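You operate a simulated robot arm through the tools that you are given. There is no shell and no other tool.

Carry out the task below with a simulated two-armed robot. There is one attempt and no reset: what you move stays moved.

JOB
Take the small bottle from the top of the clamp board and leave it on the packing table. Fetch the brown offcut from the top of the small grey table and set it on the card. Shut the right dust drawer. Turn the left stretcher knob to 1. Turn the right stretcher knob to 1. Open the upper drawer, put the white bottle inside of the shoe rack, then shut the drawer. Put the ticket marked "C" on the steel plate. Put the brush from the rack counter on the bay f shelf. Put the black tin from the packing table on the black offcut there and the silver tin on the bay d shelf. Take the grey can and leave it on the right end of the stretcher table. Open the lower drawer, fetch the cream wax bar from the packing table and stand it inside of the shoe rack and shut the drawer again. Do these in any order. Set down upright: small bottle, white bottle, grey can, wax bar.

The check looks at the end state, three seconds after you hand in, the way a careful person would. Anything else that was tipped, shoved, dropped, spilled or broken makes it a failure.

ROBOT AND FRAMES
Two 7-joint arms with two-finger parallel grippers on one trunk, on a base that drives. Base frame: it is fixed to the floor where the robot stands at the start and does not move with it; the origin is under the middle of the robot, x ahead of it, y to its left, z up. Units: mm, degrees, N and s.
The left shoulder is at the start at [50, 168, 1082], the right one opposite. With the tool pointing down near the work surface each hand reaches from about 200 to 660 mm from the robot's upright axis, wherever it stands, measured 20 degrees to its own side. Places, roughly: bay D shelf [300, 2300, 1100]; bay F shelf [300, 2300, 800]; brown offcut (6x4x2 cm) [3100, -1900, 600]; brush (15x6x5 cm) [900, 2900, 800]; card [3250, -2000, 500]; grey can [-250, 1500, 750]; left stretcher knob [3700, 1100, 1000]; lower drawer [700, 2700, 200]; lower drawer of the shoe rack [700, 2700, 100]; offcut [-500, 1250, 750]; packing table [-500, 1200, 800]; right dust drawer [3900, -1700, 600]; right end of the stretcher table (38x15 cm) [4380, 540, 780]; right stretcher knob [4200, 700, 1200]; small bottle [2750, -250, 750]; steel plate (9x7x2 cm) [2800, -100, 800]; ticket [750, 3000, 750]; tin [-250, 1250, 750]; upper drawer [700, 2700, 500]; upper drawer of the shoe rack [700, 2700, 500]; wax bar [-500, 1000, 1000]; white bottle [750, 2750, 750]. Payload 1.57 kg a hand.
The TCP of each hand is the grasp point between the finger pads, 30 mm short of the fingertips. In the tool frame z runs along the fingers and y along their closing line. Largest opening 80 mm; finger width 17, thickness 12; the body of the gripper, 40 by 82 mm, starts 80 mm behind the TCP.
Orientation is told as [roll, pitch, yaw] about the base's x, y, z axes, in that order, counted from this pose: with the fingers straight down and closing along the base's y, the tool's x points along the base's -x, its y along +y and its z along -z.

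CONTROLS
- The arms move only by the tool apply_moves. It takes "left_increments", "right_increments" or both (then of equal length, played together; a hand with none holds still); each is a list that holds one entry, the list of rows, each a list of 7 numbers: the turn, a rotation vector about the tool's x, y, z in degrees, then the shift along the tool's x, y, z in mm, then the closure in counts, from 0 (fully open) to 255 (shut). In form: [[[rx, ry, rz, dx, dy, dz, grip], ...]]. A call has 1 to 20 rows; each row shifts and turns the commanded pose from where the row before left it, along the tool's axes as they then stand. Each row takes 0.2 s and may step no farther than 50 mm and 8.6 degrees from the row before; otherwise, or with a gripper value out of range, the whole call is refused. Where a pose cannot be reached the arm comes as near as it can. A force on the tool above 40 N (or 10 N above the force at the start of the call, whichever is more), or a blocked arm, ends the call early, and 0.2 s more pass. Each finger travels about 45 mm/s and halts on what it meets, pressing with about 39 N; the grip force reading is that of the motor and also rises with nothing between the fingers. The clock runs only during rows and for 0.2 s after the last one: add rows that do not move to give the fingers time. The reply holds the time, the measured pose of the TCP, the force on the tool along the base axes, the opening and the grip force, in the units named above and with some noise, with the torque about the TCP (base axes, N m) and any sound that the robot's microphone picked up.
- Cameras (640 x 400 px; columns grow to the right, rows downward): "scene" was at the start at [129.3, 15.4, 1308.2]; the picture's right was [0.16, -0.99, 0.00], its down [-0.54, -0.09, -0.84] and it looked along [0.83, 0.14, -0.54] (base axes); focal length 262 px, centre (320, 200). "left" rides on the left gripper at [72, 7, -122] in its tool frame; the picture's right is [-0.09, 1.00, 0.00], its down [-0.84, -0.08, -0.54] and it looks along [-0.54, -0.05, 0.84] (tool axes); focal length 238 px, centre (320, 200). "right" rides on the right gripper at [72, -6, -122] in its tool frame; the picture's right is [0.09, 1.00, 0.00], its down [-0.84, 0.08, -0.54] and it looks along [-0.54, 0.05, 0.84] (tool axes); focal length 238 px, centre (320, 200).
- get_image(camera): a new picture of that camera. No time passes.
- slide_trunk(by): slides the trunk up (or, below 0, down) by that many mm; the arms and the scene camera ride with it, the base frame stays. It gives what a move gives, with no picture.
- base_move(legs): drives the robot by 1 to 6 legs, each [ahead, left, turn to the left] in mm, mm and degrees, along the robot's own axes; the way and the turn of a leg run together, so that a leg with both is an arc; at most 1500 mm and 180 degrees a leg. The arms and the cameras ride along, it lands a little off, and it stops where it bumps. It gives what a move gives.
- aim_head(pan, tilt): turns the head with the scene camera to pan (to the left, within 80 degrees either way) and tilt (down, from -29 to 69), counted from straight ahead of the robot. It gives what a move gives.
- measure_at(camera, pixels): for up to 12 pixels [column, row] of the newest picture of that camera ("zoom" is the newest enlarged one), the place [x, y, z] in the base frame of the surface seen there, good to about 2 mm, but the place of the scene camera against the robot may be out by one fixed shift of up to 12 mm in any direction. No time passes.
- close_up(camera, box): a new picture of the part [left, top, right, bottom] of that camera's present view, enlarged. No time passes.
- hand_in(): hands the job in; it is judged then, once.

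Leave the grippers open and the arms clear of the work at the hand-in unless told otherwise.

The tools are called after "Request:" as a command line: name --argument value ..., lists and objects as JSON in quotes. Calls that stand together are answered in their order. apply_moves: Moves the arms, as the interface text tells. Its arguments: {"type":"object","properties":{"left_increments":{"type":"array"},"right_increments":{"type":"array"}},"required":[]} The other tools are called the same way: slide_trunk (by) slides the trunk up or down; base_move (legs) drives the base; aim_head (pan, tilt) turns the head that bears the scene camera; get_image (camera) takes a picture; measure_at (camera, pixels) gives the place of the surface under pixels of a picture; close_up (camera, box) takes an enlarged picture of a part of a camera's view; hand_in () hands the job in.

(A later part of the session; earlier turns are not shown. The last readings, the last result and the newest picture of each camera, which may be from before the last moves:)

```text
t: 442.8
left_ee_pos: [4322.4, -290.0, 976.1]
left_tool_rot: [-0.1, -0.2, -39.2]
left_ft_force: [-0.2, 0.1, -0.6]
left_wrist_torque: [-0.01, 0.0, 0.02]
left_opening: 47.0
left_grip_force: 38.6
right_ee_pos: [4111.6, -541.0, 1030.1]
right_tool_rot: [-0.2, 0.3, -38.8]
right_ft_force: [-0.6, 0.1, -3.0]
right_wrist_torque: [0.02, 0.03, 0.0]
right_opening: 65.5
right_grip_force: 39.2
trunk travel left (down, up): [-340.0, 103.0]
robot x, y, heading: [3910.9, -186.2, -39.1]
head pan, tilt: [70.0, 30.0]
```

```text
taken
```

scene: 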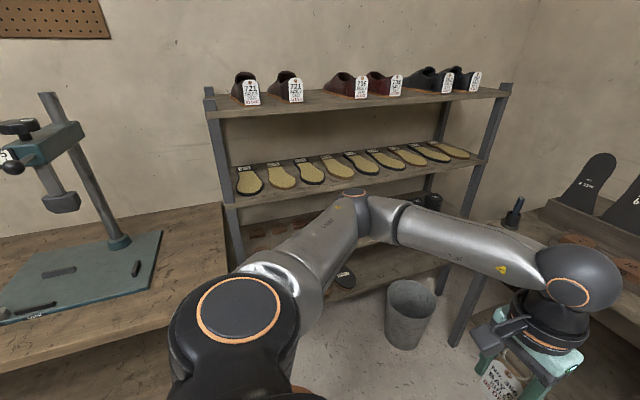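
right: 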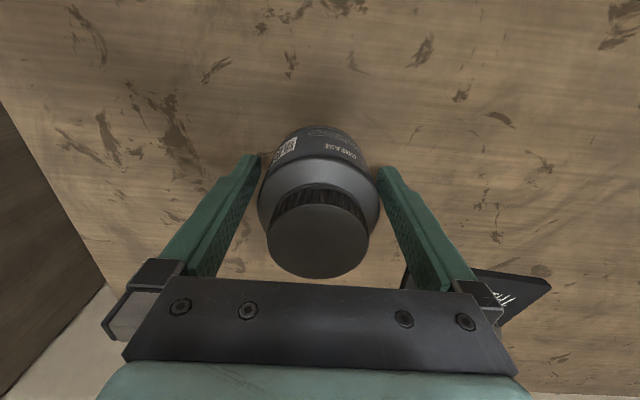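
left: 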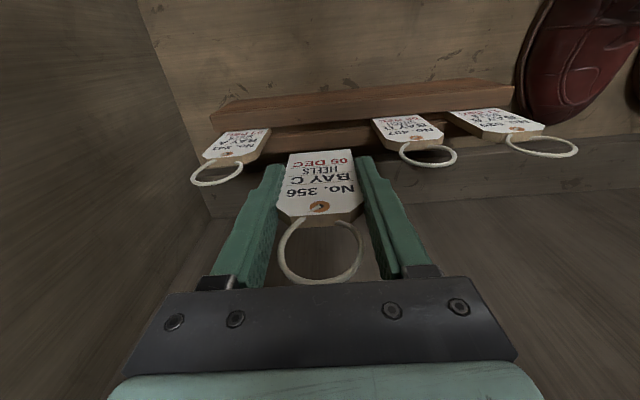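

Robot at u=2312, v=−3159. The stretcher table's right end is at left. I back up 250 along the aisle and turn 90 left to face the stretcher table.

Request:
base_move --legs '[[-250, 0, 0], [0, 0, 90]]'

Request:
aim_head --pan 0 --tilt 28

Request:
get_image --camera "scene"

```text
t: 448.4
left_ee_pos: [3826.0, 383.3, 975.4]
left_tool_rot: [-0.1, -0.3, 51.2]
left_ft_force: [-0.6, -1.4, -0.6]
left_wrist_torque: [0.03, 0.03, 0.02]
left_opening: 46.7
left_grip_force: 39.5
right_ee_pos: [4078.0, 175.3, 1031.0]
right_tool_rot: [-0.1, 0.2, 51.7]
right_ft_force: [0.5, -1.0, -2.9]
right_wrist_torque: [-0.04, 0.02, -0.02]
right_opening: 65.6
right_grip_force: 39.3
trunk travel left (down, up): [-340.0, 103.0]
robot x, y, heading: [3720.2, -29.5, 51.1]
head pan, tilt: [70.0, 30.0]
```

```text
t: 449.8
left_ee_pos: [3826.6, 383.7, 975.4]
left_tool_rot: [-0.1, -0.3, 51.1]
left_ft_force: [0.1, 0.0, 0.3]
left_wrist_torque: [0.0, -0.04, 0.02]
left_opening: 46.7
left_grip_force: 39.4
right_ee_pos: [4078.6, 176.1, 1031.3]
right_tool_rot: [-0.1, 0.2, 51.7]
right_ft_force: [-1.2, 0.4, -3.1]
right_wrist_torque: [-0.01, 0.02, -0.01]
right_opening: 65.4
right_grip_force: 38.6
trunk travel left (down, up): [-340.0, 103.0]
robot x, y, heading: [3720.6, -30.2, 51.2]
head pan, tilt: [0.0, 28.0]
```

```text
taken
```

scene: 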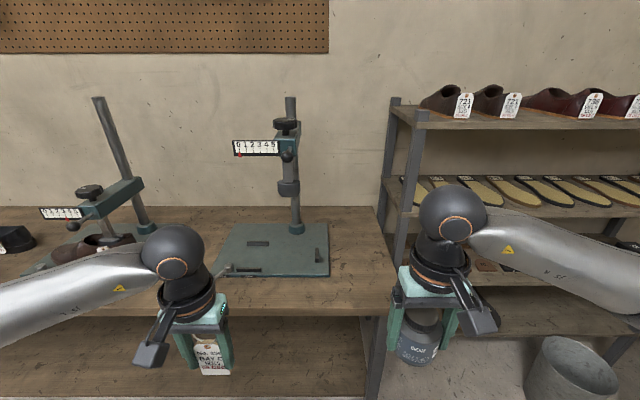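

I face the stretcher table: two stretchers with scales 0–5 and side knobs; the free right end is at about (355,255). I enlarge both scales and measure.

Request:
close_up --camera "scene" --box '[220, 90, 400, 300]'

Request:
close_up --camera "scene" --box '[20, 90, 180, 270]'

Request:
measure_at --camera "scene" --pixels '[[388, 292], [364, 210], [330, 274], [328, 225], [355, 250], [365, 280], [350, 220], [286, 155], [286, 125], [250, 150], [75, 226], [90, 192]]'

```text
1.90 times, centred on (310, 195) of scene
```

zoom: 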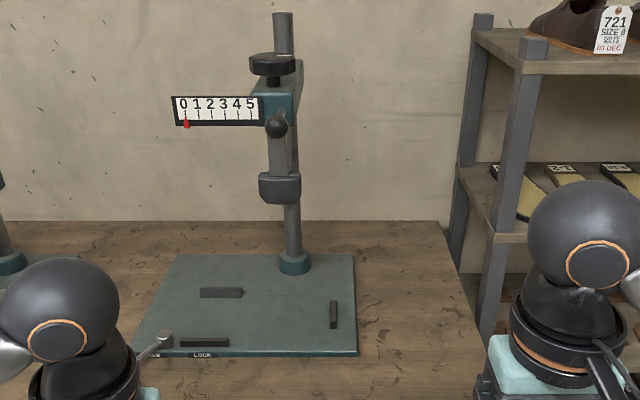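

```text
2.22 times, centred on (100, 180) of scene
```

zoom: 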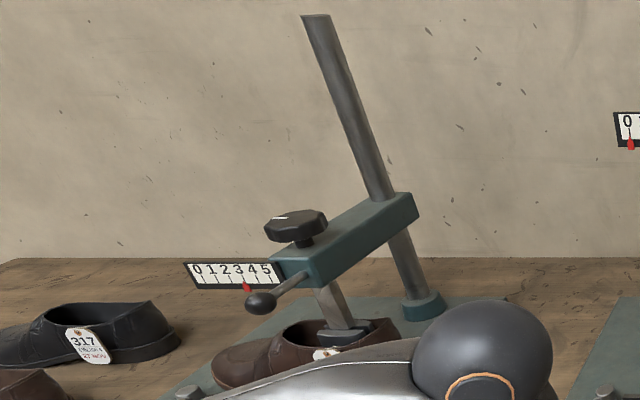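

```text
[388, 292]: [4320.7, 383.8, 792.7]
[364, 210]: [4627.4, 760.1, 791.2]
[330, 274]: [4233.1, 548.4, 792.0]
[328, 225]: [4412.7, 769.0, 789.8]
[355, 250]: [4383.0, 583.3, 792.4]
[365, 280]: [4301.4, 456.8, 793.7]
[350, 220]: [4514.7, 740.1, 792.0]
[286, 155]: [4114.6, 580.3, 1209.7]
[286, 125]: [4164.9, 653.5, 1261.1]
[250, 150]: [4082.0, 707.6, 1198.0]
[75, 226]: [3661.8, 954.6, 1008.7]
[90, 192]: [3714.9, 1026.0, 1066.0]
```

The pointers show right stretcher 0, left about 3½; each has a round knob on top. First the can. I measure the shelf unit beside the table so that my right elbow stays clear.

Request:
measure_at --camera "scene" --pixels '[[408, 150], [393, 250], [375, 330], [390, 150], [420, 112], [560, 120], [520, 205], [560, 360], [440, 300], [600, 300]]'

```text
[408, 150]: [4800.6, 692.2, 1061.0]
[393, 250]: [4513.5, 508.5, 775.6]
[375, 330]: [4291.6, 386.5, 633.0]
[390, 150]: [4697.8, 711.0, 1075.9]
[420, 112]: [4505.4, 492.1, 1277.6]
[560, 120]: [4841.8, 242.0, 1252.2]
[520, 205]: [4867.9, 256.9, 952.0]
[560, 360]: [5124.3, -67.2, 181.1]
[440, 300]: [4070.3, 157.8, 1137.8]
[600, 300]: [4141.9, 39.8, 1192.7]
```

The shelf starts at u≈3215, v≈−3192: my hand at u=3140, v=−3040 stays clear. I draw the left hand back 140 and drive ahead 330.

Request:
apply_moves --left_increments '[[[0, 0, 0, 35, 0, 0, 255], [0, 0, 0, 35, 0, 0, 255], [0, 0, 0, 35, 0, 0, 255], [0, 0, 0, 35, 5, 0, 255], [0, 0, 0, 0, 0, 0, 255]]]'

Request:
base_move --legs '[[325, 20, 0]]'

Request:
get_image --camera "right"

Request:
get_image --camera "scene"

```text
t: 451.0
left_ee_pos: [3748.7, 286.9, 973.7]
left_tool_rot: [0.0, -0.1, 51.1]
left_ft_force: [-0.2, 0.6, 0.8]
left_wrist_torque: [0.0, 0.02, -0.01]
left_opening: 46.9
left_grip_force: 38.8
left hand out of reach, approached as far as the arm can: row 4
right_ee_pos: [4077.8, 175.5, 1031.7]
right_tool_rot: [-0.2, 0.2, 51.7]
right_ft_force: [-0.4, 0.3, -2.4]
right_wrist_torque: [-0.03, 0.01, -0.01]
right_opening: 65.4
right_grip_force: 39.0
trunk travel left (down, up): [-340.0, 103.0]
robot x, y, heading: [3721.3, -27.8, 51.2]
head pan, tilt: [0.0, 28.0]
```

```text
t: 453.1
left_ee_pos: [3933.6, 548.8, 973.4]
left_tool_rot: [-0.1, -0.1, 50.8]
left_ft_force: [0.0, 0.4, -0.7]
left_wrist_torque: [0.0, 0.01, 0.02]
left_opening: 46.5
left_grip_force: 38.9
right_ee_pos: [4266.6, 435.0, 1029.6]
right_tool_rot: [-0.2, 0.3, 51.6]
right_ft_force: [-0.1, -0.4, -2.8]
right_wrist_torque: [-0.05, 0.01, 0.0]
right_opening: 65.3
right_grip_force: 38.6
trunk travel left (down, up): [-340.0, 103.0]
robot x, y, heading: [3906.3, 230.8, 50.9]
head pan, tilt: [0.0, 28.0]
```

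```text
taken
```

right: 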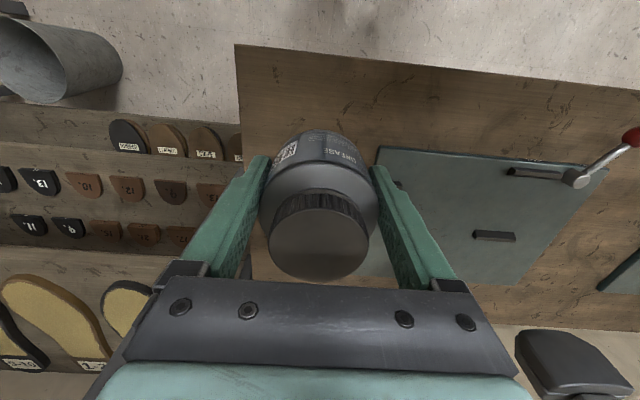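

```text
taken
```

scene: 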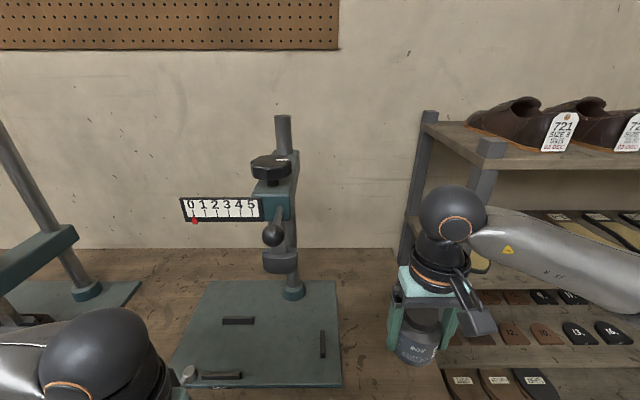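

The right camera shows the free end between the stretcher's base plate (378,150) and the table edge (240,…). I measure these.

Request:
measure_at --camera "right" --pixels '[[242, 110], [240, 60], [380, 152], [395, 270], [310, 90], [300, 60], [250, 160], [400, 150]]'

```text
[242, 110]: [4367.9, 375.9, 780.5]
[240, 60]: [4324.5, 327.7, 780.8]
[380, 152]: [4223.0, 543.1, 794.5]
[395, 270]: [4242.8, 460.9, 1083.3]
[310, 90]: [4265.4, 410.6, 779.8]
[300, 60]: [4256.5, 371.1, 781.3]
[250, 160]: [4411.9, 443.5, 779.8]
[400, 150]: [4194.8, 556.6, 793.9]
```

Table top z 780.5; the free end runs from v −2945 to −3160. I bring the can over u≈3158, v≈−3054 and lower it.

Request:
apply_moves --right_increments '[[[0, 0, 0, -35, -2, 0, 255], [0, 0, 0, -35, -2, 0, 255], [0, 0, 0, -35, -2, 0, 255], [0, 0, 0, -35, -2, 0, 255], [0, 0, 0, 0, 0, 40, 255], [0, 0, 0, 0, 0, 40, 255], [0, 0, 0, 0, 0, 40, 255], [0, 0, 0, 0, 0, 0, 255]]]'

Request:
get_image --camera "right"

Request:
get_image --camera "scene"

```text
t: 454.9
left_ee_pos: [3934.2, 547.3, 973.8]
left_tool_rot: [0.0, -0.2, 50.9]
left_ft_force: [0.1, 0.2, -0.3]
left_wrist_torque: [-0.03, -0.01, 0.0]
left_opening: 46.6
left_grip_force: 38.1
right_ee_pos: [4361.8, 539.6, 907.4]
right_tool_rot: [-0.2, 0.2, 51.5]
right_ft_force: [1.3, 0.2, -2.3]
right_wrist_torque: [-0.05, 0.02, 0.02]
right_opening: 65.4
right_grip_force: 39.2
trunk travel left (down, up): [-340.0, 103.0]
robot x, y, heading: [3908.1, 229.2, 50.7]
head pan, tilt: [0.0, 28.0]
```

```text
taken
```

right: 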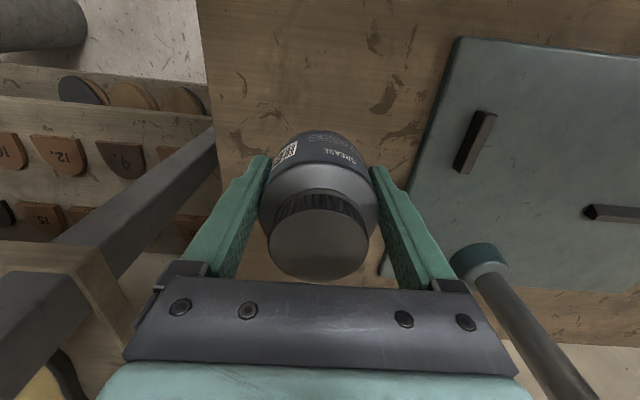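

```text
taken
```

scene: 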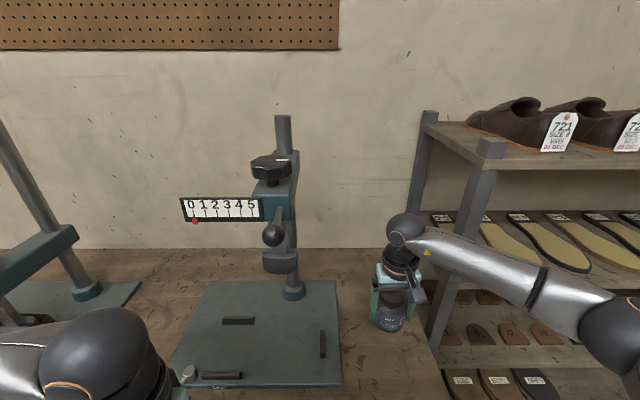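

The can hangs over the free end, clear of post and base plate. I lower it in stages.

Request:
apply_moves --right_increments '[[[0, 0, 0, 0, 0, 40, 255], [0, 0, 0, 0, 0, 30, 255], [0, 0, 0, 0, 0, 10, 255], [0, 0, 0, 0, 0, 3, 255], [0, 0, 0, 0, 0, 0, 255]]]'

```text
t: 456.1
left_ee_pos: [3935.5, 547.8, 973.0]
left_tool_rot: [0.0, 0.0, 50.9]
left_ft_force: [-0.1, 0.1, -0.2]
left_wrist_torque: [0.01, 0.01, 0.0]
left_opening: 46.9
left_grip_force: 39.2
right_ee_pos: [4359.3, 540.6, 826.9]
right_tool_rot: [-0.1, 0.2, 51.5]
right_ft_force: [0.6, -0.2, -1.8]
right_wrist_torque: [-0.04, 0.03, -0.05]
right_opening: 65.4
right_grip_force: 39.3
trunk travel left (down, up): [-340.0, 103.0]
robot x, y, heading: [3905.3, 231.8, 50.6]
head pan, tilt: [0.0, 28.0]
```

Request:
apply_moves --right_increments '[[[0, 0, 0, 0, 0, 2, 255], [0, 0, 0, 0, 0, 1, 255], [0, 0, 0, 0, 0, 1, 255], [0, 0, 0, 0, 0, 0, 255]]]'

```text
t: 457.1
left_ee_pos: [3934.0, 548.2, 973.5]
left_tool_rot: [0.1, -0.2, 50.9]
left_ft_force: [-0.1, -0.8, 0.1]
left_wrist_torque: [-0.01, 0.03, 0.0]
left_opening: 46.6
left_grip_force: 39.2
right_ee_pos: [4358.8, 538.5, 823.3]
right_tool_rot: [-0.2, 0.2, 51.5]
right_ft_force: [0.2, 0.5, -3.2]
right_wrist_torque: [-0.04, 0.03, 0.05]
right_opening: 65.4
right_grip_force: 38.8
trunk travel left (down, up): [-340.0, 103.0]
robot x, y, heading: [3906.4, 234.6, 50.8]
head pan, tilt: [0.0, 28.0]
```

Request:
apply_moves --right_increments '[[[0, 0, 0, 0, 0, 1, 255], [0, 0, 0, 0, 0, 1, 255], [0, 0, 0, 0, 0, 1, 255], [0, 0, 0, 0, 0, 0, 255]]]'

```text
t: 458.1
left_ee_pos: [3933.7, 547.7, 974.9]
left_tool_rot: [-0.1, 0.0, 50.9]
left_ft_force: [-0.1, -0.5, -1.1]
left_wrist_torque: [-0.01, 0.02, 0.0]
left_opening: 46.6
left_grip_force: 38.7
right_ee_pos: [4359.4, 539.6, 820.8]
right_tool_rot: [-0.2, 0.1, 51.4]
right_ft_force: [1.1, -0.4, 2.1]
right_wrist_torque: [0.03, 0.03, 0.0]
right_opening: 65.3
right_grip_force: 39.1
trunk travel left (down, up): [-340.0, 103.0]
robot x, y, heading: [3907.1, 228.2, 50.8]
head pan, tilt: [0.0, 28.0]
```

Contact (+2.1 N). I open and lift away.

Request:
apply_moves --right_increments '[[[0, 0, 0, 0, 0, 0, 60], [0, 0, 0, 0, 0, 0, 0], [0, 0, 0, 0, 0, 0, 0], [0, 0, 0, 0, 0, 0, 0], [0, 0, 0, 0, 0, -20, 0], [0, 0, 0, 0, 0, -40, 0], [0, 0, 0, 0, 0, -40, 0], [0, 0, 0, 0, 0, -40, 0], [0, 0, 0, 0, 0, -40, 0], [0, 0, 0, 0, 0, 0, 0]]]'

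Request:
get_image --camera "right"

Request:
get_image --camera "scene"

```text
t: 460.3
left_ee_pos: [3934.3, 547.1, 974.4]
left_tool_rot: [0.0, -0.1, 50.9]
left_ft_force: [-0.2, 0.2, 0.3]
left_wrist_torque: [0.02, 0.0, 0.0]
left_opening: 47.1
left_grip_force: 39.0
right_ee_pos: [4358.6, 540.7, 1000.1]
right_tool_rot: [-0.2, 0.2, 51.4]
right_ft_force: [-0.9, -0.8, 0.4]
right_wrist_torque: [-0.02, -0.02, 0.01]
right_opening: 80.2
right_grip_force: 0.1
trunk travel left (down, up): [-340.0, 103.0]
robot x, y, heading: [3910.7, 232.9, 50.9]
head pan, tilt: [0.0, 28.0]
```

```text
taken
```

right: 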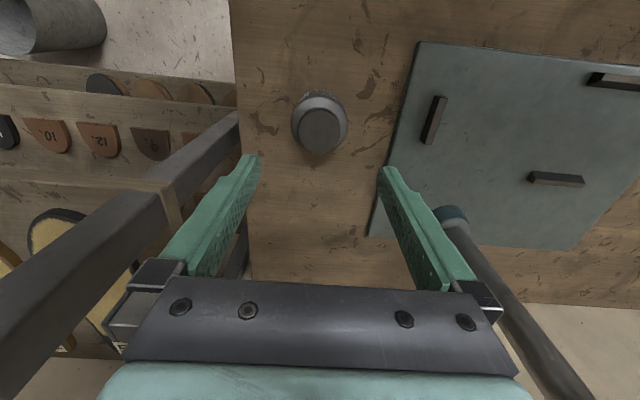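

```text
taken
```

scene: 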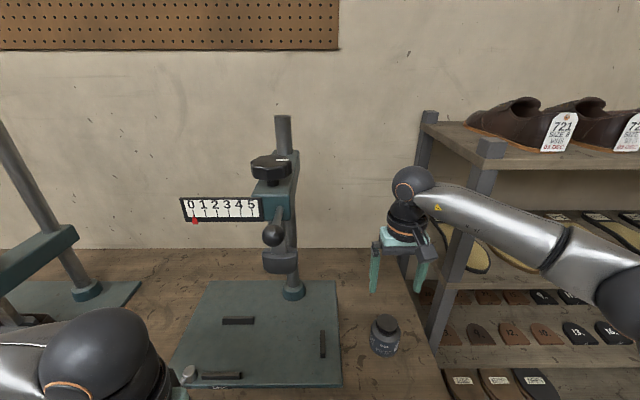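

The can stands on the right end. Now the right stretcher: I enlarge its knob, scale and ball lever.

Request:
close_up --camera "scene" --box '[170, 110, 330, 310]'

Request:
close_up --camera "scene" --box '[170, 140, 310, 260]'

Request:
measure_at --camera "scene" --pixels '[[253, 163], [289, 162], [270, 157], [270, 172], [284, 158], [273, 235], [283, 200], [195, 220], [220, 210], [260, 210], [285, 130], [282, 262]]'

```text
2.00 times, centred on (250, 210) of scene
```

zoom: 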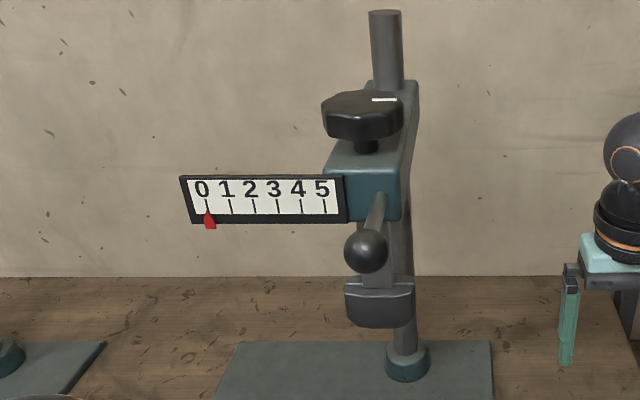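

```text
3.33 times, centred on (240, 200) of scene
```

zoom: 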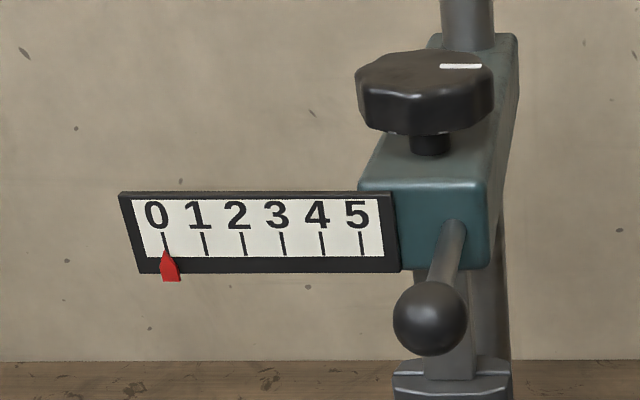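

```text
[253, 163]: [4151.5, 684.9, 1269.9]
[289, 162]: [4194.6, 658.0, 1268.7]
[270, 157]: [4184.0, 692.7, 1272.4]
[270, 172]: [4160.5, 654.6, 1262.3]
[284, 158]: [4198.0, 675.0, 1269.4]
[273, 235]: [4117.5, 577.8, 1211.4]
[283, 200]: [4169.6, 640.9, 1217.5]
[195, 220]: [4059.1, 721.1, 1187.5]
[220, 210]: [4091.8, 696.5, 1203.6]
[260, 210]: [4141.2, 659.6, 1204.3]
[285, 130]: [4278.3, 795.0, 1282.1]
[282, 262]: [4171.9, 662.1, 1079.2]
```

The knob: about 54 mm across, top z ≈1261, with a white mark; 16–20 mm of gap under it before the teal block. I draw the right hand back and up, shift the base left 210, and raise the trunk fully to get above the knob.

Request:
apply_moves --right_increments '[[[0, 0, 0, 45, 0, -10, 0], [0, 0, 0, 45, 0, -10, 0], [0, 0, 0, 45, 0, -10, 0], [0, 0, 0, 45, 0, -10, 0], [0, 0, 0, 45, 0, -10, 0], [0, 0, 0, 20, 0, -10, 0], [0, 0, 0, 0, 0, 0, 0]]]'

Request:
slide_trunk --by 100

Request:
base_move --legs '[[0, 215, 0.3]]'

Request:
get_image --camera "scene"

```text
t: 461.9
left_ee_pos: [3935.3, 547.1, 973.9]
left_tool_rot: [0.0, -0.1, 50.8]
left_ft_force: [0.9, -0.9, 0.2]
left_wrist_torque: [-0.01, -0.01, 0.01]
left_opening: 46.8
left_grip_force: 39.0
right_ee_pos: [4205.3, 348.3, 1061.4]
right_tool_rot: [-0.2, 0.2, 51.5]
right_ft_force: [-1.0, -0.7, 0.0]
right_wrist_torque: [0.02, -0.03, 0.0]
right_opening: 80.3
right_grip_force: 0.1
trunk travel left (down, up): [-340.0, 103.0]
robot x, y, heading: [3904.4, 233.4, 50.8]
head pan, tilt: [0.0, 28.0]
```

```text
t: 463.2
left_ee_pos: [3933.9, 547.4, 1073.1]
left_tool_rot: [0.0, 0.0, 50.8]
left_ft_force: [0.3, -0.1, -0.2]
left_wrist_torque: [-0.01, 0.0, -0.03]
left_opening: 46.8
left_grip_force: 39.1
right_ee_pos: [4205.0, 349.3, 1159.9]
right_tool_rot: [-0.2, 0.2, 51.4]
right_ft_force: [0.2, 0.2, 0.1]
right_wrist_torque: [0.0, -0.02, 0.01]
right_opening: 79.9
right_grip_force: 0.1
trunk travel left (down, up): [-440.0, 3.0]
robot x, y, heading: [3910.0, 230.8, 51.0]
head pan, tilt: [0.0, 28.0]
```

```text
t: 465.8
left_ee_pos: [3763.7, 683.4, 1073.0]
left_tool_rot: [-0.1, 0.0, 51.2]
left_ft_force: [1.4, 0.2, -0.8]
left_wrist_torque: [0.02, 0.02, 0.04]
left_opening: 46.9
left_grip_force: 39.5
right_ee_pos: [4037.1, 487.7, 1160.4]
right_tool_rot: [-0.2, 0.2, 51.8]
right_ft_force: [0.1, 0.0, -0.2]
right_wrist_torque: [-0.02, 0.01, 0.0]
right_opening: 80.1
right_grip_force: 0.2
trunk travel left (down, up): [-440.0, 3.0]
robot x, y, heading: [3739.9, 372.0, 51.1]
head pan, tilt: [0.0, 28.0]
```

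```text
taken
```

scene: 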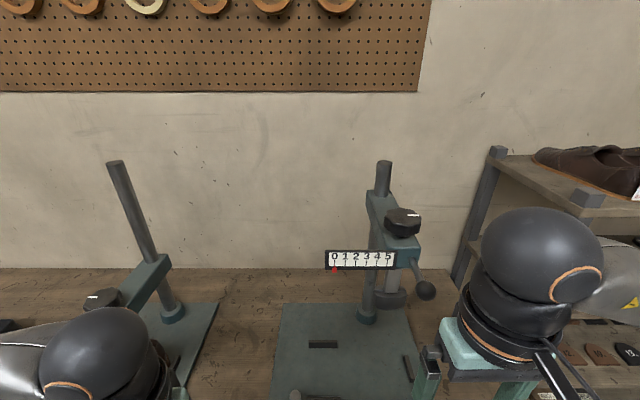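

I measure the knob, its mark, the post top and the block from here.

Request:
close_up --camera "scene" --box '[310, 150, 450, 320]'

Request:
measure_at --camera "scene" --pixels '[[384, 165], [403, 215], [388, 218], [419, 217], [412, 213], [403, 232], [395, 245], [425, 290], [376, 215], [334, 268], [345, 258], [366, 258]]'

```text
2.35 times, centred on (380, 235) of scene
```

zoom: 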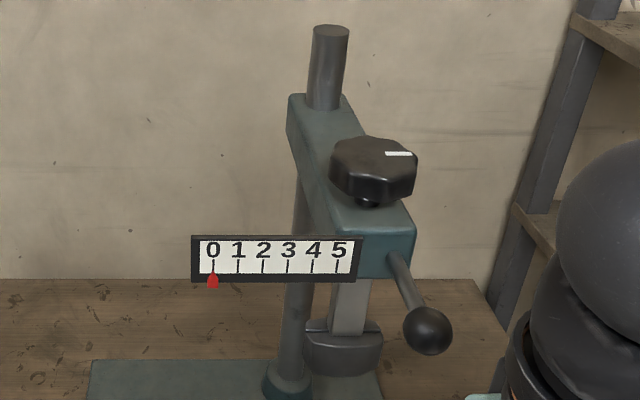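

```text
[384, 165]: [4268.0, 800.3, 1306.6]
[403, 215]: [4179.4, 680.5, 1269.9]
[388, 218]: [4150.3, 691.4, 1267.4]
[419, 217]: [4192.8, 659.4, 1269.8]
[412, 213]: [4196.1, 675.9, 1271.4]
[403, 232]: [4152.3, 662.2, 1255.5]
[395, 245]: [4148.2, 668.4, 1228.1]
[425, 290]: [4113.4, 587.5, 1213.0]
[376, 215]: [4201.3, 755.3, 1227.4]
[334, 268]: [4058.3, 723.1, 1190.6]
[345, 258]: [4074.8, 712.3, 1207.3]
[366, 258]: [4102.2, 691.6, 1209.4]
```

Knob: top z≈1259, underside ≈1241, block top ≈1217. I raise the right hand to z≈1340 and move forward part-way for a look from above.

Request:
apply_moves --right_increments '[[[0, 0, 0, 0, 0, -45, 0], [0, 0, 0, 0, 0, -45, 0], [0, 0, 0, 0, 0, -45, 0], [0, 0, 0, 0, 0, -45, 0], [0, 0, 0, -40, 0, 0, 0], [0, 0, 0, -40, 0, 0, 0], [0, 0, 0, -40, 0, 0, 0], [0, 0, 0, 0, 0, 0, 0]]]'

Request:
get_image --camera "right"

```text
t: 467.6
left_ee_pos: [3764.5, 683.4, 1074.0]
left_tool_rot: [0.0, -0.1, 51.3]
left_ft_force: [0.2, -0.6, 0.5]
left_wrist_torque: [0.05, 0.0, -0.02]
left_opening: 46.5
left_grip_force: 39.1
right_ee_pos: [4109.7, 583.3, 1339.9]
right_tool_rot: [-0.3, 0.0, 51.8]
right_ft_force: [-0.1, 0.5, 0.3]
right_wrist_torque: [0.0, 0.0, -0.01]
right_opening: 79.9
right_grip_force: 0.1
trunk travel left (down, up): [-440.0, 3.0]
robot x, y, heading: [3738.9, 364.4, 51.0]
head pan, tilt: [0.0, 28.0]
```

```text
taken
```

right: 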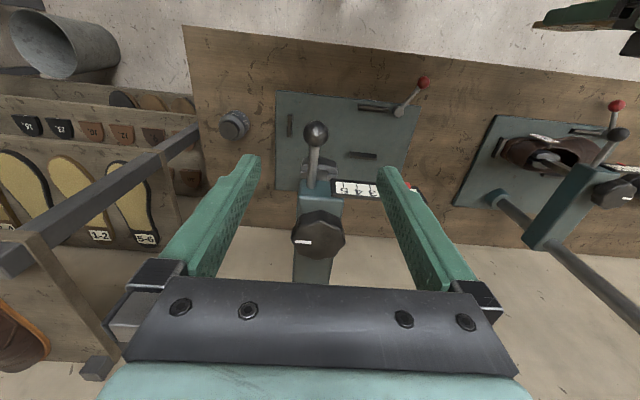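

The right knob is at (318,232) with its mark at (303,242); the left knob is in view at (612,190). I measure and enlarge both.

Request:
measure_at --camera "right" --pixels '[[318, 232], [294, 230], [343, 236], [318, 213], [318, 254], [303, 242], [296, 241], [310, 243], [316, 185], [612, 192], [628, 197], [600, 190]]'

Request:
close_up --camera "right" --box '[260, 160, 420, 290]'

Request:
close_up --camera "right" --box '[480, 120, 640, 250]'

```text
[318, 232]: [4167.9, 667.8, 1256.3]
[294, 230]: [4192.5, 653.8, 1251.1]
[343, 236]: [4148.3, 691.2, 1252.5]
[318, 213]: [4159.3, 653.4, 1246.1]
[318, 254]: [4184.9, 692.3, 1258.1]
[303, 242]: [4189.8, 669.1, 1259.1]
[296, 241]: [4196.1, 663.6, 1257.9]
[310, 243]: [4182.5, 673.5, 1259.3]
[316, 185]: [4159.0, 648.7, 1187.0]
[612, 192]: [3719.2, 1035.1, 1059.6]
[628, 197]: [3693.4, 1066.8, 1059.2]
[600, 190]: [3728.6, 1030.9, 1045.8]
```

```text
3.08 times, centred on (340, 225) of right
```

zoom: 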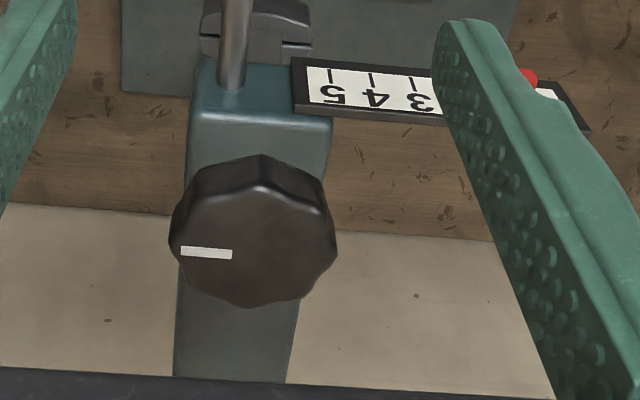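

```text
3.08 times, centred on (560, 185) of right
```

zoom: 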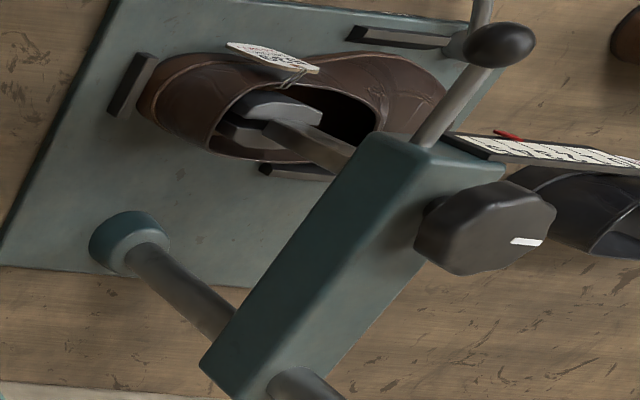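

The right knob's centre is (4171.5, 672.5), about 58–60 mm wide, top z 1258; its mark points to base angle −10°. I centre the right hand over it.

Request:
apply_moves --right_increments '[[[0, 0, 0, -36, 2.2, 0, 0], [0, 0, 0, -36, 2.2, 0, 0], [0, 0, 0, -36, 2.2, 0, 0], [0, 0, 0, 0, 0, 30, 0], [0, 0, 0, 0, 0, 0, 0]]]'

Request:
get_image --camera "right"

```text
t: 468.8
left_ee_pos: [3764.6, 684.4, 1075.1]
left_tool_rot: [-0.2, -0.1, 51.2]
left_ft_force: [0.4, 0.7, -0.1]
left_wrist_torque: [0.01, 0.0, 0.02]
left_opening: 46.5
left_grip_force: 38.6
right_ee_pos: [4172.5, 668.6, 1312.2]
right_tool_rot: [-0.1, 0.2, 52.0]
right_ft_force: [0.0, 0.1, 0.1]
right_wrist_torque: [-0.03, -0.01, -0.01]
right_opening: 80.0
right_grip_force: 0.1
trunk travel left (down, up): [-440.0, 3.0]
robot x, y, heading: [3739.9, 368.1, 51.3]
head pan, tilt: [0.0, 28.0]
```

```text
taken
```

right: 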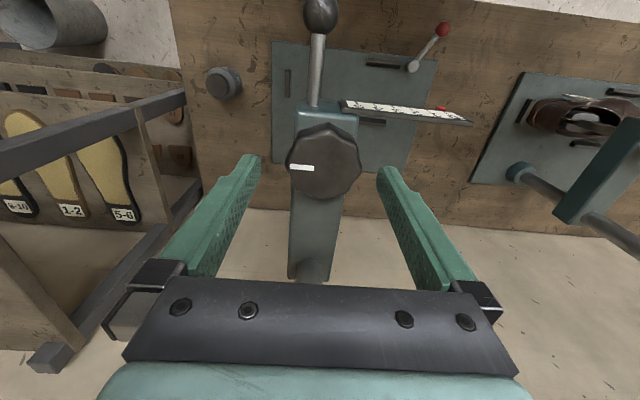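

I measure the knob again from this nearer view.

Request:
measure_at --camera "right" --pixels '[[290, 166], [358, 164], [324, 135], [323, 195], [323, 164], [302, 168], [292, 168], [312, 168]]'

Request:
close_up --camera "right" --box '[270, 80, 490, 220]'

```text
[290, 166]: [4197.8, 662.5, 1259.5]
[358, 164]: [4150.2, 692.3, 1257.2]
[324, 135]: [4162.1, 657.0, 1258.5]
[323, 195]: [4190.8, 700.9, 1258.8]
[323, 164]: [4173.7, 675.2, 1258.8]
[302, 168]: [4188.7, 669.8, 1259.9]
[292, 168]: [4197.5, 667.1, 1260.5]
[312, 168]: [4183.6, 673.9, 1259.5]
```

```text
2.86 times, centred on (380, 150) of right
```

zoom: 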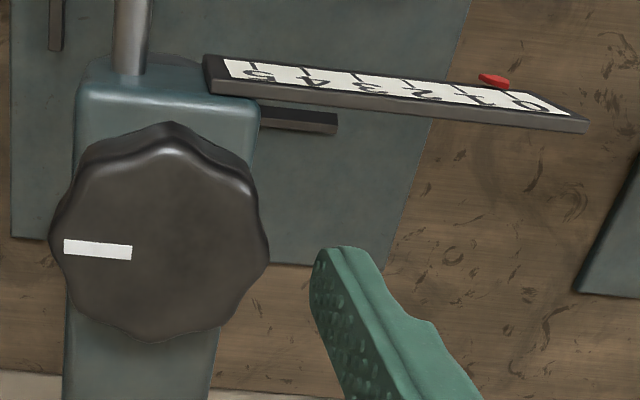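

Centre about (4173.5, 675.5). I adjust, go down to TCP z 1262 and grip the knob.

Request:
apply_moves --right_increments '[[[0, 0, 0, -6, 3.5, 0, 0], [0, 0, 0, 0, 0, 25, 0], [0, 0, 0, 0, 0, 25, 0], [0, 0, 0, 0, 0, 0, 0]]]'

Request:
get_image --camera "right"

```text
t: 469.8
left_ee_pos: [3764.0, 683.6, 1075.2]
left_tool_rot: [0.0, -0.1, 51.1]
left_ft_force: [0.4, 0.2, -0.1]
left_wrist_torque: [0.01, -0.01, -0.03]
left_opening: 46.9
left_grip_force: 39.6
right_ee_pos: [4174.4, 678.1, 1259.4]
right_tool_rot: [-0.2, 0.2, 51.7]
right_ft_force: [-0.1, -0.2, -0.1]
right_wrist_torque: [0.01, 0.03, -0.05]
right_opening: 79.9
right_grip_force: 0.1
trunk travel left (down, up): [-440.0, 3.0]
robot x, y, heading: [3739.9, 367.6, 51.1]
head pan, tilt: [0.0, 28.0]
```

```text
taken
```

right: 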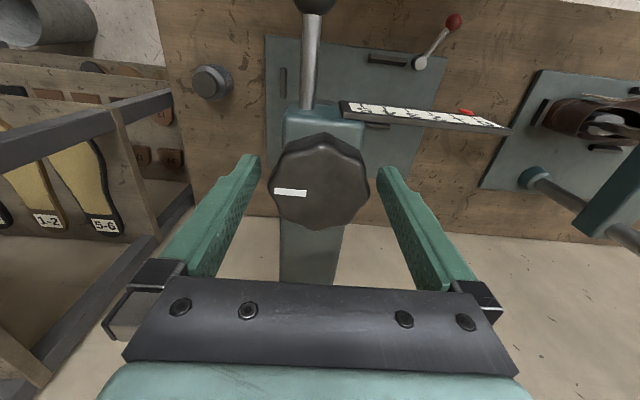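

The knob is between the fingers. I close on it.

Request:
apply_moves --right_increments '[[[0, 0, 0, 0, 0, 0, 160], [0, 0, 0, 0, 0, 0, 255], [0, 0, 0, 0, 0, 0, 255], [0, 0, 0, 0, 0, 0, 255]]]'

Request:
get_image --camera "right"

```text
t: 470.8
left_ee_pos: [3764.7, 684.0, 1074.2]
left_tool_rot: [0.0, -0.1, 51.2]
left_ft_force: [-0.1, -0.1, 0.4]
left_wrist_torque: [0.01, 0.01, -0.01]
left_opening: 46.7
left_grip_force: 39.1
right_ee_pos: [4174.8, 677.6, 1258.6]
right_tool_rot: [-0.2, 0.2, 51.8]
right_ft_force: [-1.4, -1.0, -3.2]
right_wrist_torque: [0.39, 0.06, -0.03]
right_opening: 61.8
right_grip_force: 39.4
trunk travel left (down, up): [-440.0, 3.0]
robot x, y, heading: [3742.5, 366.5, 51.1]
head pan, tilt: [0.0, 28.0]
```

```text
taken
```

right: 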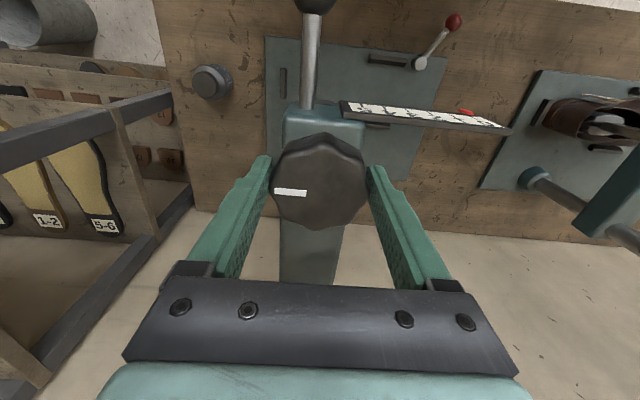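

Gripped (61.8 mm). I turn 12 degrees clockwise (seen from above) as a trial and look at the pointer.

Request:
apply_moves --right_increments '[[[0, 0, 4, 0, 0, 0, 255], [0, 0, 4, 0, 0, 0, 255], [0, 0, 4, 0, 0, 0, 255], [0, 0, 0, 0, 0, 0, 255]]]'

Request:
get_image --camera "right"

Request:
close_up --camera "scene" --box '[310, 190, 450, 310]'

```text
t: 471.8
left_ee_pos: [3763.1, 683.2, 1074.1]
left_tool_rot: [0.0, -0.1, 51.1]
left_ft_force: [1.0, 1.0, -0.3]
left_wrist_torque: [0.04, -0.01, 0.03]
left_opening: 46.9
left_grip_force: 39.1
right_ee_pos: [4173.8, 677.8, 1258.8]
right_tool_rot: [-0.2, 0.2, 39.8]
right_ft_force: [-1.1, -0.4, -1.1]
right_wrist_torque: [0.31, 0.79, 0.05]
right_opening: 61.7
right_grip_force: 45.2
trunk travel left (down, up): [-440.0, 3.0]
robot x, y, heading: [3741.1, 366.8, 51.0]
head pan, tilt: [0.0, 28.0]
```

```text
taken
```

right: 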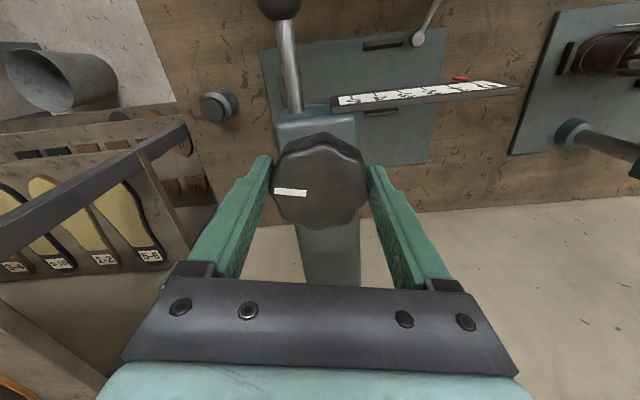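

```text
3.33 times, centred on (380, 250) of scene
```

zoom: 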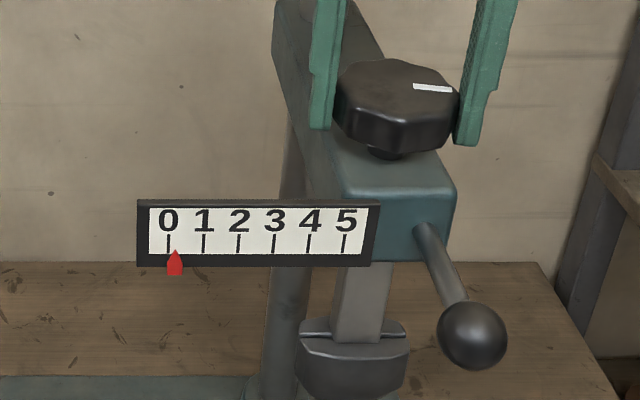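

The pointer moved from 0 to 0.2 for 12 degrees, so it's 60 degrees a unit and clockwise increases. I turn 48 degrees more.

Request:
apply_moves --right_increments '[[[0, 0, 6, 0, 0, 0, 255], [0, 0, 6, 0, 0, 0, 255], [0, 0, 6, 0, 0, 0, 255], [0, 0, 6, 0, 0, 0, 255], [0, 0, 6, 0, 0, 0, 255], [0, 0, 6, 0, 0, 0, 255], [0, 0, 6, 0, 0, 0, 255], [0, 0, 6, 0, 0, 0, 255], [0, 0, 0, 0, 0, 0, 255]]]'

Request:
close_up --camera "scene" --box '[310, 190, 450, 310]'

Request:
get_image --camera "right"

```text
t: 473.8
left_ee_pos: [3764.5, 683.9, 1073.5]
left_tool_rot: [-0.1, 0.0, 51.2]
left_ft_force: [0.4, 0.9, 0.0]
left_wrist_torque: [-0.03, -0.01, -0.02]
left_opening: 46.7
left_grip_force: 39.1
right_ee_pos: [4173.0, 681.3, 1259.9]
right_tool_rot: [-0.2, -0.2, -8.2]
right_ft_force: [-4.1, 12.6, -4.8]
right_wrist_torque: [1.02, -0.13, 0.01]
right_opening: 61.4
right_grip_force: 45.3
trunk travel left (down, up): [-440.0, 3.0]
robot x, y, heading: [3737.0, 368.8, 51.3]
head pan, tilt: [0.0, 28.0]
```

```text
3.33 times, centred on (380, 250) of scene
```

zoom: 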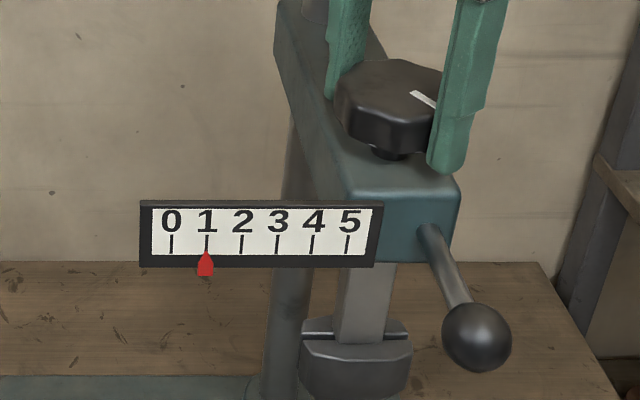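

```text
taken
```

right: 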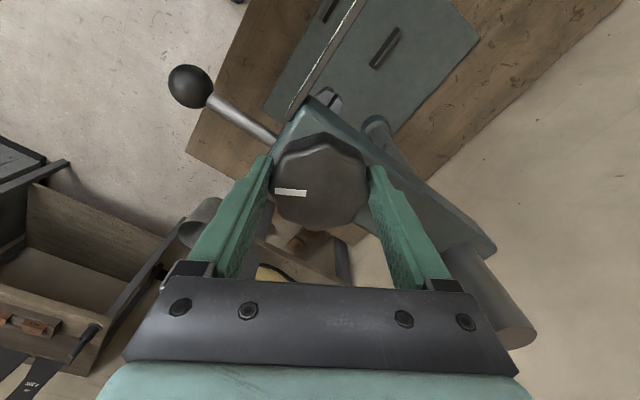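

The pointer is right at 1. I open the fingers, lift off and turn the hand back.

Request:
apply_moves --right_increments '[[[0, 0, 0, 0, 0, 0, 100], [0, 0, 0, 0, 0, 0, 0], [0, 0, 0, 0, 0, 0, 0], [0, 0, 0, 0, 0, 0, 0], [0, 0, 0, 0, 0, -30, 0], [0, 0, 0, 0, 0, -40, 0], [0, 0, 0, 0, 0, -10, 0], [0, 0, -8, 0, 0, 0, 0], [0, 0, -8, 0, 0, 0, 0], [0, 0, -8, 0, 0, 0, 0], [0, 0, -8, 0, 0, 0, 0], [0, 0, -8, 0, 0, 0, 0], [0, 0, -8, 0, 0, 0, 0], [0, 0, -8, 0, 0, 0, 0], [0, 0, -3.5, 0, 0, 0, 0], [0, 0, 0, 0, 0, 0, 0]]]'

Request:
close_up --camera "scene" --box '[310, 190, 450, 310]'

```text
t: 477.2
left_ee_pos: [3763.0, 684.0, 1074.1]
left_tool_rot: [0.0, -0.1, 51.3]
left_ft_force: [-0.1, 0.3, -0.5]
left_wrist_torque: [0.0, 0.01, -0.02]
left_opening: 46.7
left_grip_force: 38.4
right_ee_pos: [4173.6, 677.0, 1339.9]
right_tool_rot: [-0.3, 0.2, 51.3]
right_ft_force: [0.2, 0.7, 0.0]
right_wrist_torque: [-0.01, -0.01, 0.03]
right_opening: 80.0
right_grip_force: 0.1
trunk travel left (down, up): [-440.0, 3.0]
robot x, y, heading: [3737.2, 367.5, 51.2]
head pan, tilt: [0.0, 28.0]
```

```text
3.33 times, centred on (380, 250) of scene
```

zoom: 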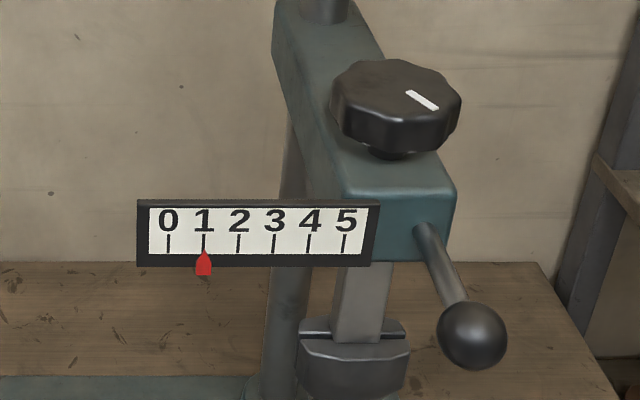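

The right stretcher stays at 1. Now the left one: I draw the right hand back, shift the base left 590 and look at the left knob.

Request:
apply_moves --right_increments '[[[0, 0, 0, 45, 0, 0, 0], [0, 0, 0, 45, 0, 0, 0], [0, 0, 0, 45, 0, 0, 0], [0, 0, 0, 45, 0, 0, 0], [0, 0, 0, 45, 0, 0, 0], [0, 0, 0, 0, 0, 0, 0]]]'

Request:
base_move --legs '[[0, 590, 0]]'

Request:
aim_head --pan 0 --tilt 38

Request:
get_image --camera "scene"

Request:
get_image --camera "right"

```text
t: 478.6
left_ee_pos: [3764.2, 684.6, 1073.9]
left_tool_rot: [0.1, -0.1, 51.3]
left_ft_force: [1.0, -0.1, -0.2]
left_wrist_torque: [-0.03, 0.01, -0.01]
left_opening: 46.6
left_grip_force: 39.0
right_ee_pos: [4033.4, 504.5, 1342.1]
right_tool_rot: [-0.2, 0.2, 51.3]
right_ft_force: [1.1, -0.4, -0.5]
right_wrist_torque: [-0.01, 0.04, -0.02]
right_opening: 80.2
right_grip_force: 0.2
trunk travel left (down, up): [-440.0, 3.0]
robot x, y, heading: [3746.2, 367.9, 51.1]
head pan, tilt: [0.0, 28.0]
```

```text
t: 484.3
left_ee_pos: [3301.2, 1056.7, 1074.2]
left_tool_rot: [0.1, -0.2, 51.1]
left_ft_force: [0.3, 0.3, -0.3]
left_wrist_torque: [0.03, 0.03, 0.02]
left_opening: 46.6
left_grip_force: 39.1
right_ee_pos: [3569.1, 876.7, 1341.5]
right_tool_rot: [-0.2, 0.2, 51.4]
right_ft_force: [-0.4, 0.8, 0.3]
right_wrist_torque: [0.0, -0.03, -0.01]
right_opening: 80.0
right_grip_force: 0.2
trunk travel left (down, up): [-440.0, 3.0]
robot x, y, heading: [3274.4, 740.4, 51.0]
head pan, tilt: [0.0, 28.0]
```

```text
t: 485.0
left_ee_pos: [3300.9, 1055.0, 1072.8]
left_tool_rot: [-0.1, -0.2, 51.2]
left_ft_force: [0.1, -0.3, 0.3]
left_wrist_torque: [-0.01, 0.03, 0.0]
left_opening: 46.6
left_grip_force: 38.6
right_ee_pos: [3568.8, 876.3, 1342.4]
right_tool_rot: [-0.3, 0.3, 51.3]
right_ft_force: [-0.1, 0.0, -0.2]
right_wrist_torque: [0.02, -0.01, 0.04]
right_opening: 80.0
right_grip_force: 0.0
trunk travel left (down, up): [-440.0, 3.0]
robot x, y, heading: [3277.1, 741.7, 51.3]
head pan, tilt: [0.0, 38.0]
```

```text
taken
```

scene: 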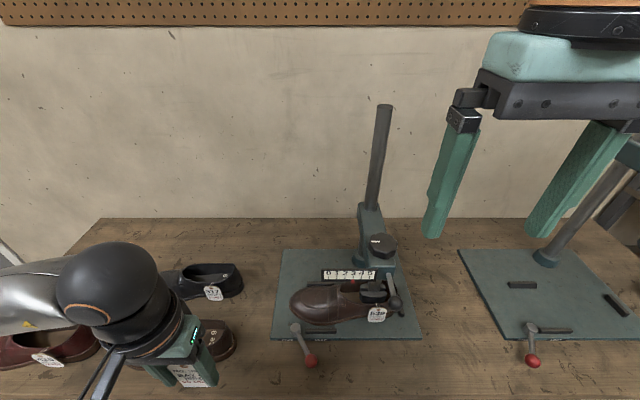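

```text
taken
```

right: 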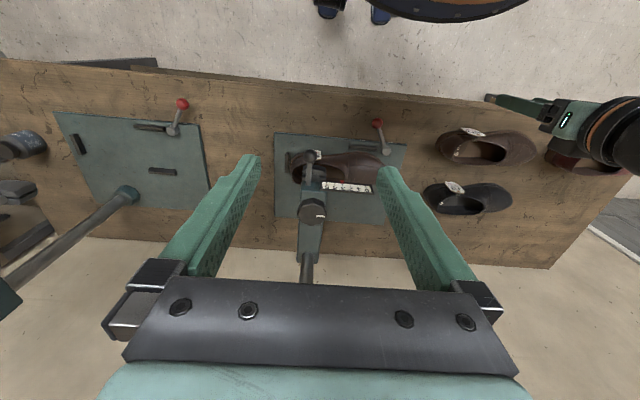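

The left stretcher holds a shoe. I enlarge its scale and knob.

Request:
close_up --camera "scene" --box '[290, 220, 430, 330]'

Request:
close_up --camera "right" --box '[260, 120, 420, 260]'

Request:
measure_at --camera "right" --pixels '[[313, 210], [301, 209], [325, 211], [313, 200], [313, 222], [320, 213], [312, 192], [306, 270], [311, 155]]'

```text
3.64 times, centred on (360, 275) of scene
```

zoom: 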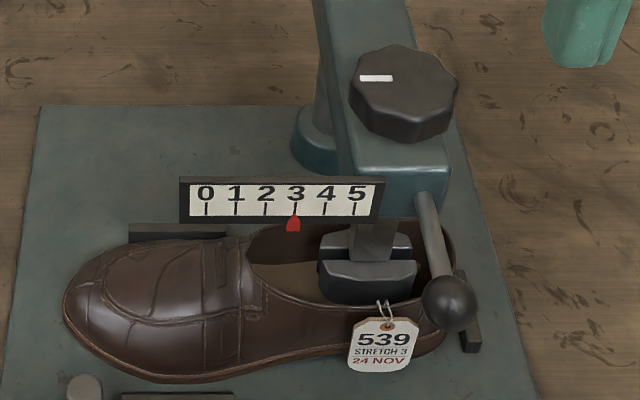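

```text
2.86 times, centred on (340, 190) of right
```

zoom: 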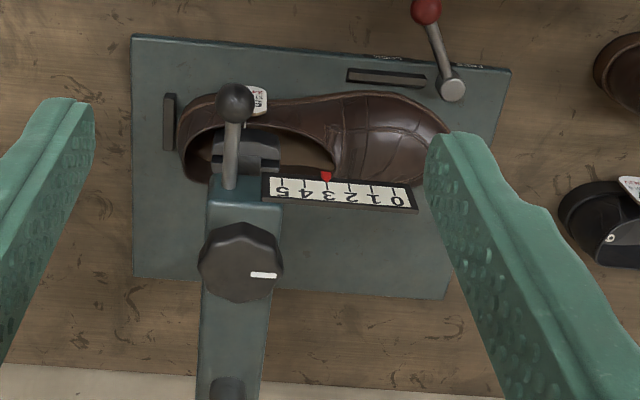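

```text
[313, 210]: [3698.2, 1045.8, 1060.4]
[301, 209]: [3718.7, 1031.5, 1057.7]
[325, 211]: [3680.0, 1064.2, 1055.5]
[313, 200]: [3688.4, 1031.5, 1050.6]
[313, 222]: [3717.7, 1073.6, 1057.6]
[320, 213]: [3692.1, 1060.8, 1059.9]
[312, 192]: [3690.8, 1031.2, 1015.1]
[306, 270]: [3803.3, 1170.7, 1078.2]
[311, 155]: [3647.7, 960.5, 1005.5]
```

The left pointer is at 3, so it needs 120 degrees counter-clockwise. I centre the right hand over its knob (3700, 1049), pre-turned 60 degrees clockwise so that the 120 can be done in one go.

Request:
apply_moves --right_increments '[[[0, 0, 0, -43.4, 1.1, 0, 0], [0, 0, 0, -43.4, 1.1, 0, 0], [0, 0, 0, -43.4, 1.1, 0, 0], [0, 0, 0, -43.4, 1.1, 0, 0], [0, 0, 0, -43.2, 1.1, 0, 0], [0, 0, 0, 0, 0, 45, 0], [0, 0, 0, 0, 0, 45, 0], [0, 0, 0, 0, 0, 45, 0], [0, 0, 0, 0, 0, 45, 0], [0, 0, 0, 0, 0, 0, 0]]]'

Request:
get_image --camera "right"

```text
t: 487.2
left_ee_pos: [3301.4, 1056.7, 1074.7]
left_tool_rot: [0.0, -0.1, 51.1]
left_ft_force: [-1.3, -0.7, -0.6]
left_wrist_torque: [0.0, -0.01, 0.0]
left_opening: 46.8
left_grip_force: 39.0
right_ee_pos: [3700.6, 1052.2, 1162.8]
right_tool_rot: [-0.2, 0.1, 51.3]
right_ft_force: [-0.9, 0.5, 0.3]
right_wrist_torque: [-0.02, -0.03, 0.01]
right_opening: 80.0
right_grip_force: 0.1
trunk travel left (down, up): [-440.0, 3.0]
robot x, y, heading: [3277.1, 740.7, 51.2]
head pan, tilt: [0.0, 38.0]
```

```text
taken
```

right: 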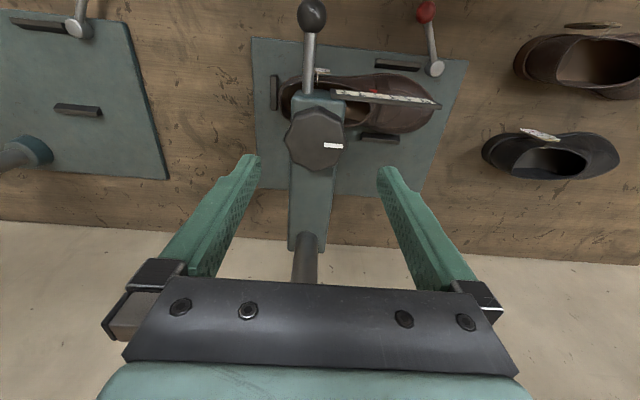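

I measure the left knob again from nearer.

Request:
measure_at --camera "right" --pixels '[[315, 141], [289, 138], [341, 142], [316, 117], [315, 166], [333, 145], [308, 245]]'

```text
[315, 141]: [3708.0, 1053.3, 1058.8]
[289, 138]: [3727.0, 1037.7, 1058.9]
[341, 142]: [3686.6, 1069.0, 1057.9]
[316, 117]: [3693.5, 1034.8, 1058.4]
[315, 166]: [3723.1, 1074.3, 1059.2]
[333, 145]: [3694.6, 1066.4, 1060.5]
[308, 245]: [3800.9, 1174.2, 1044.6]
```

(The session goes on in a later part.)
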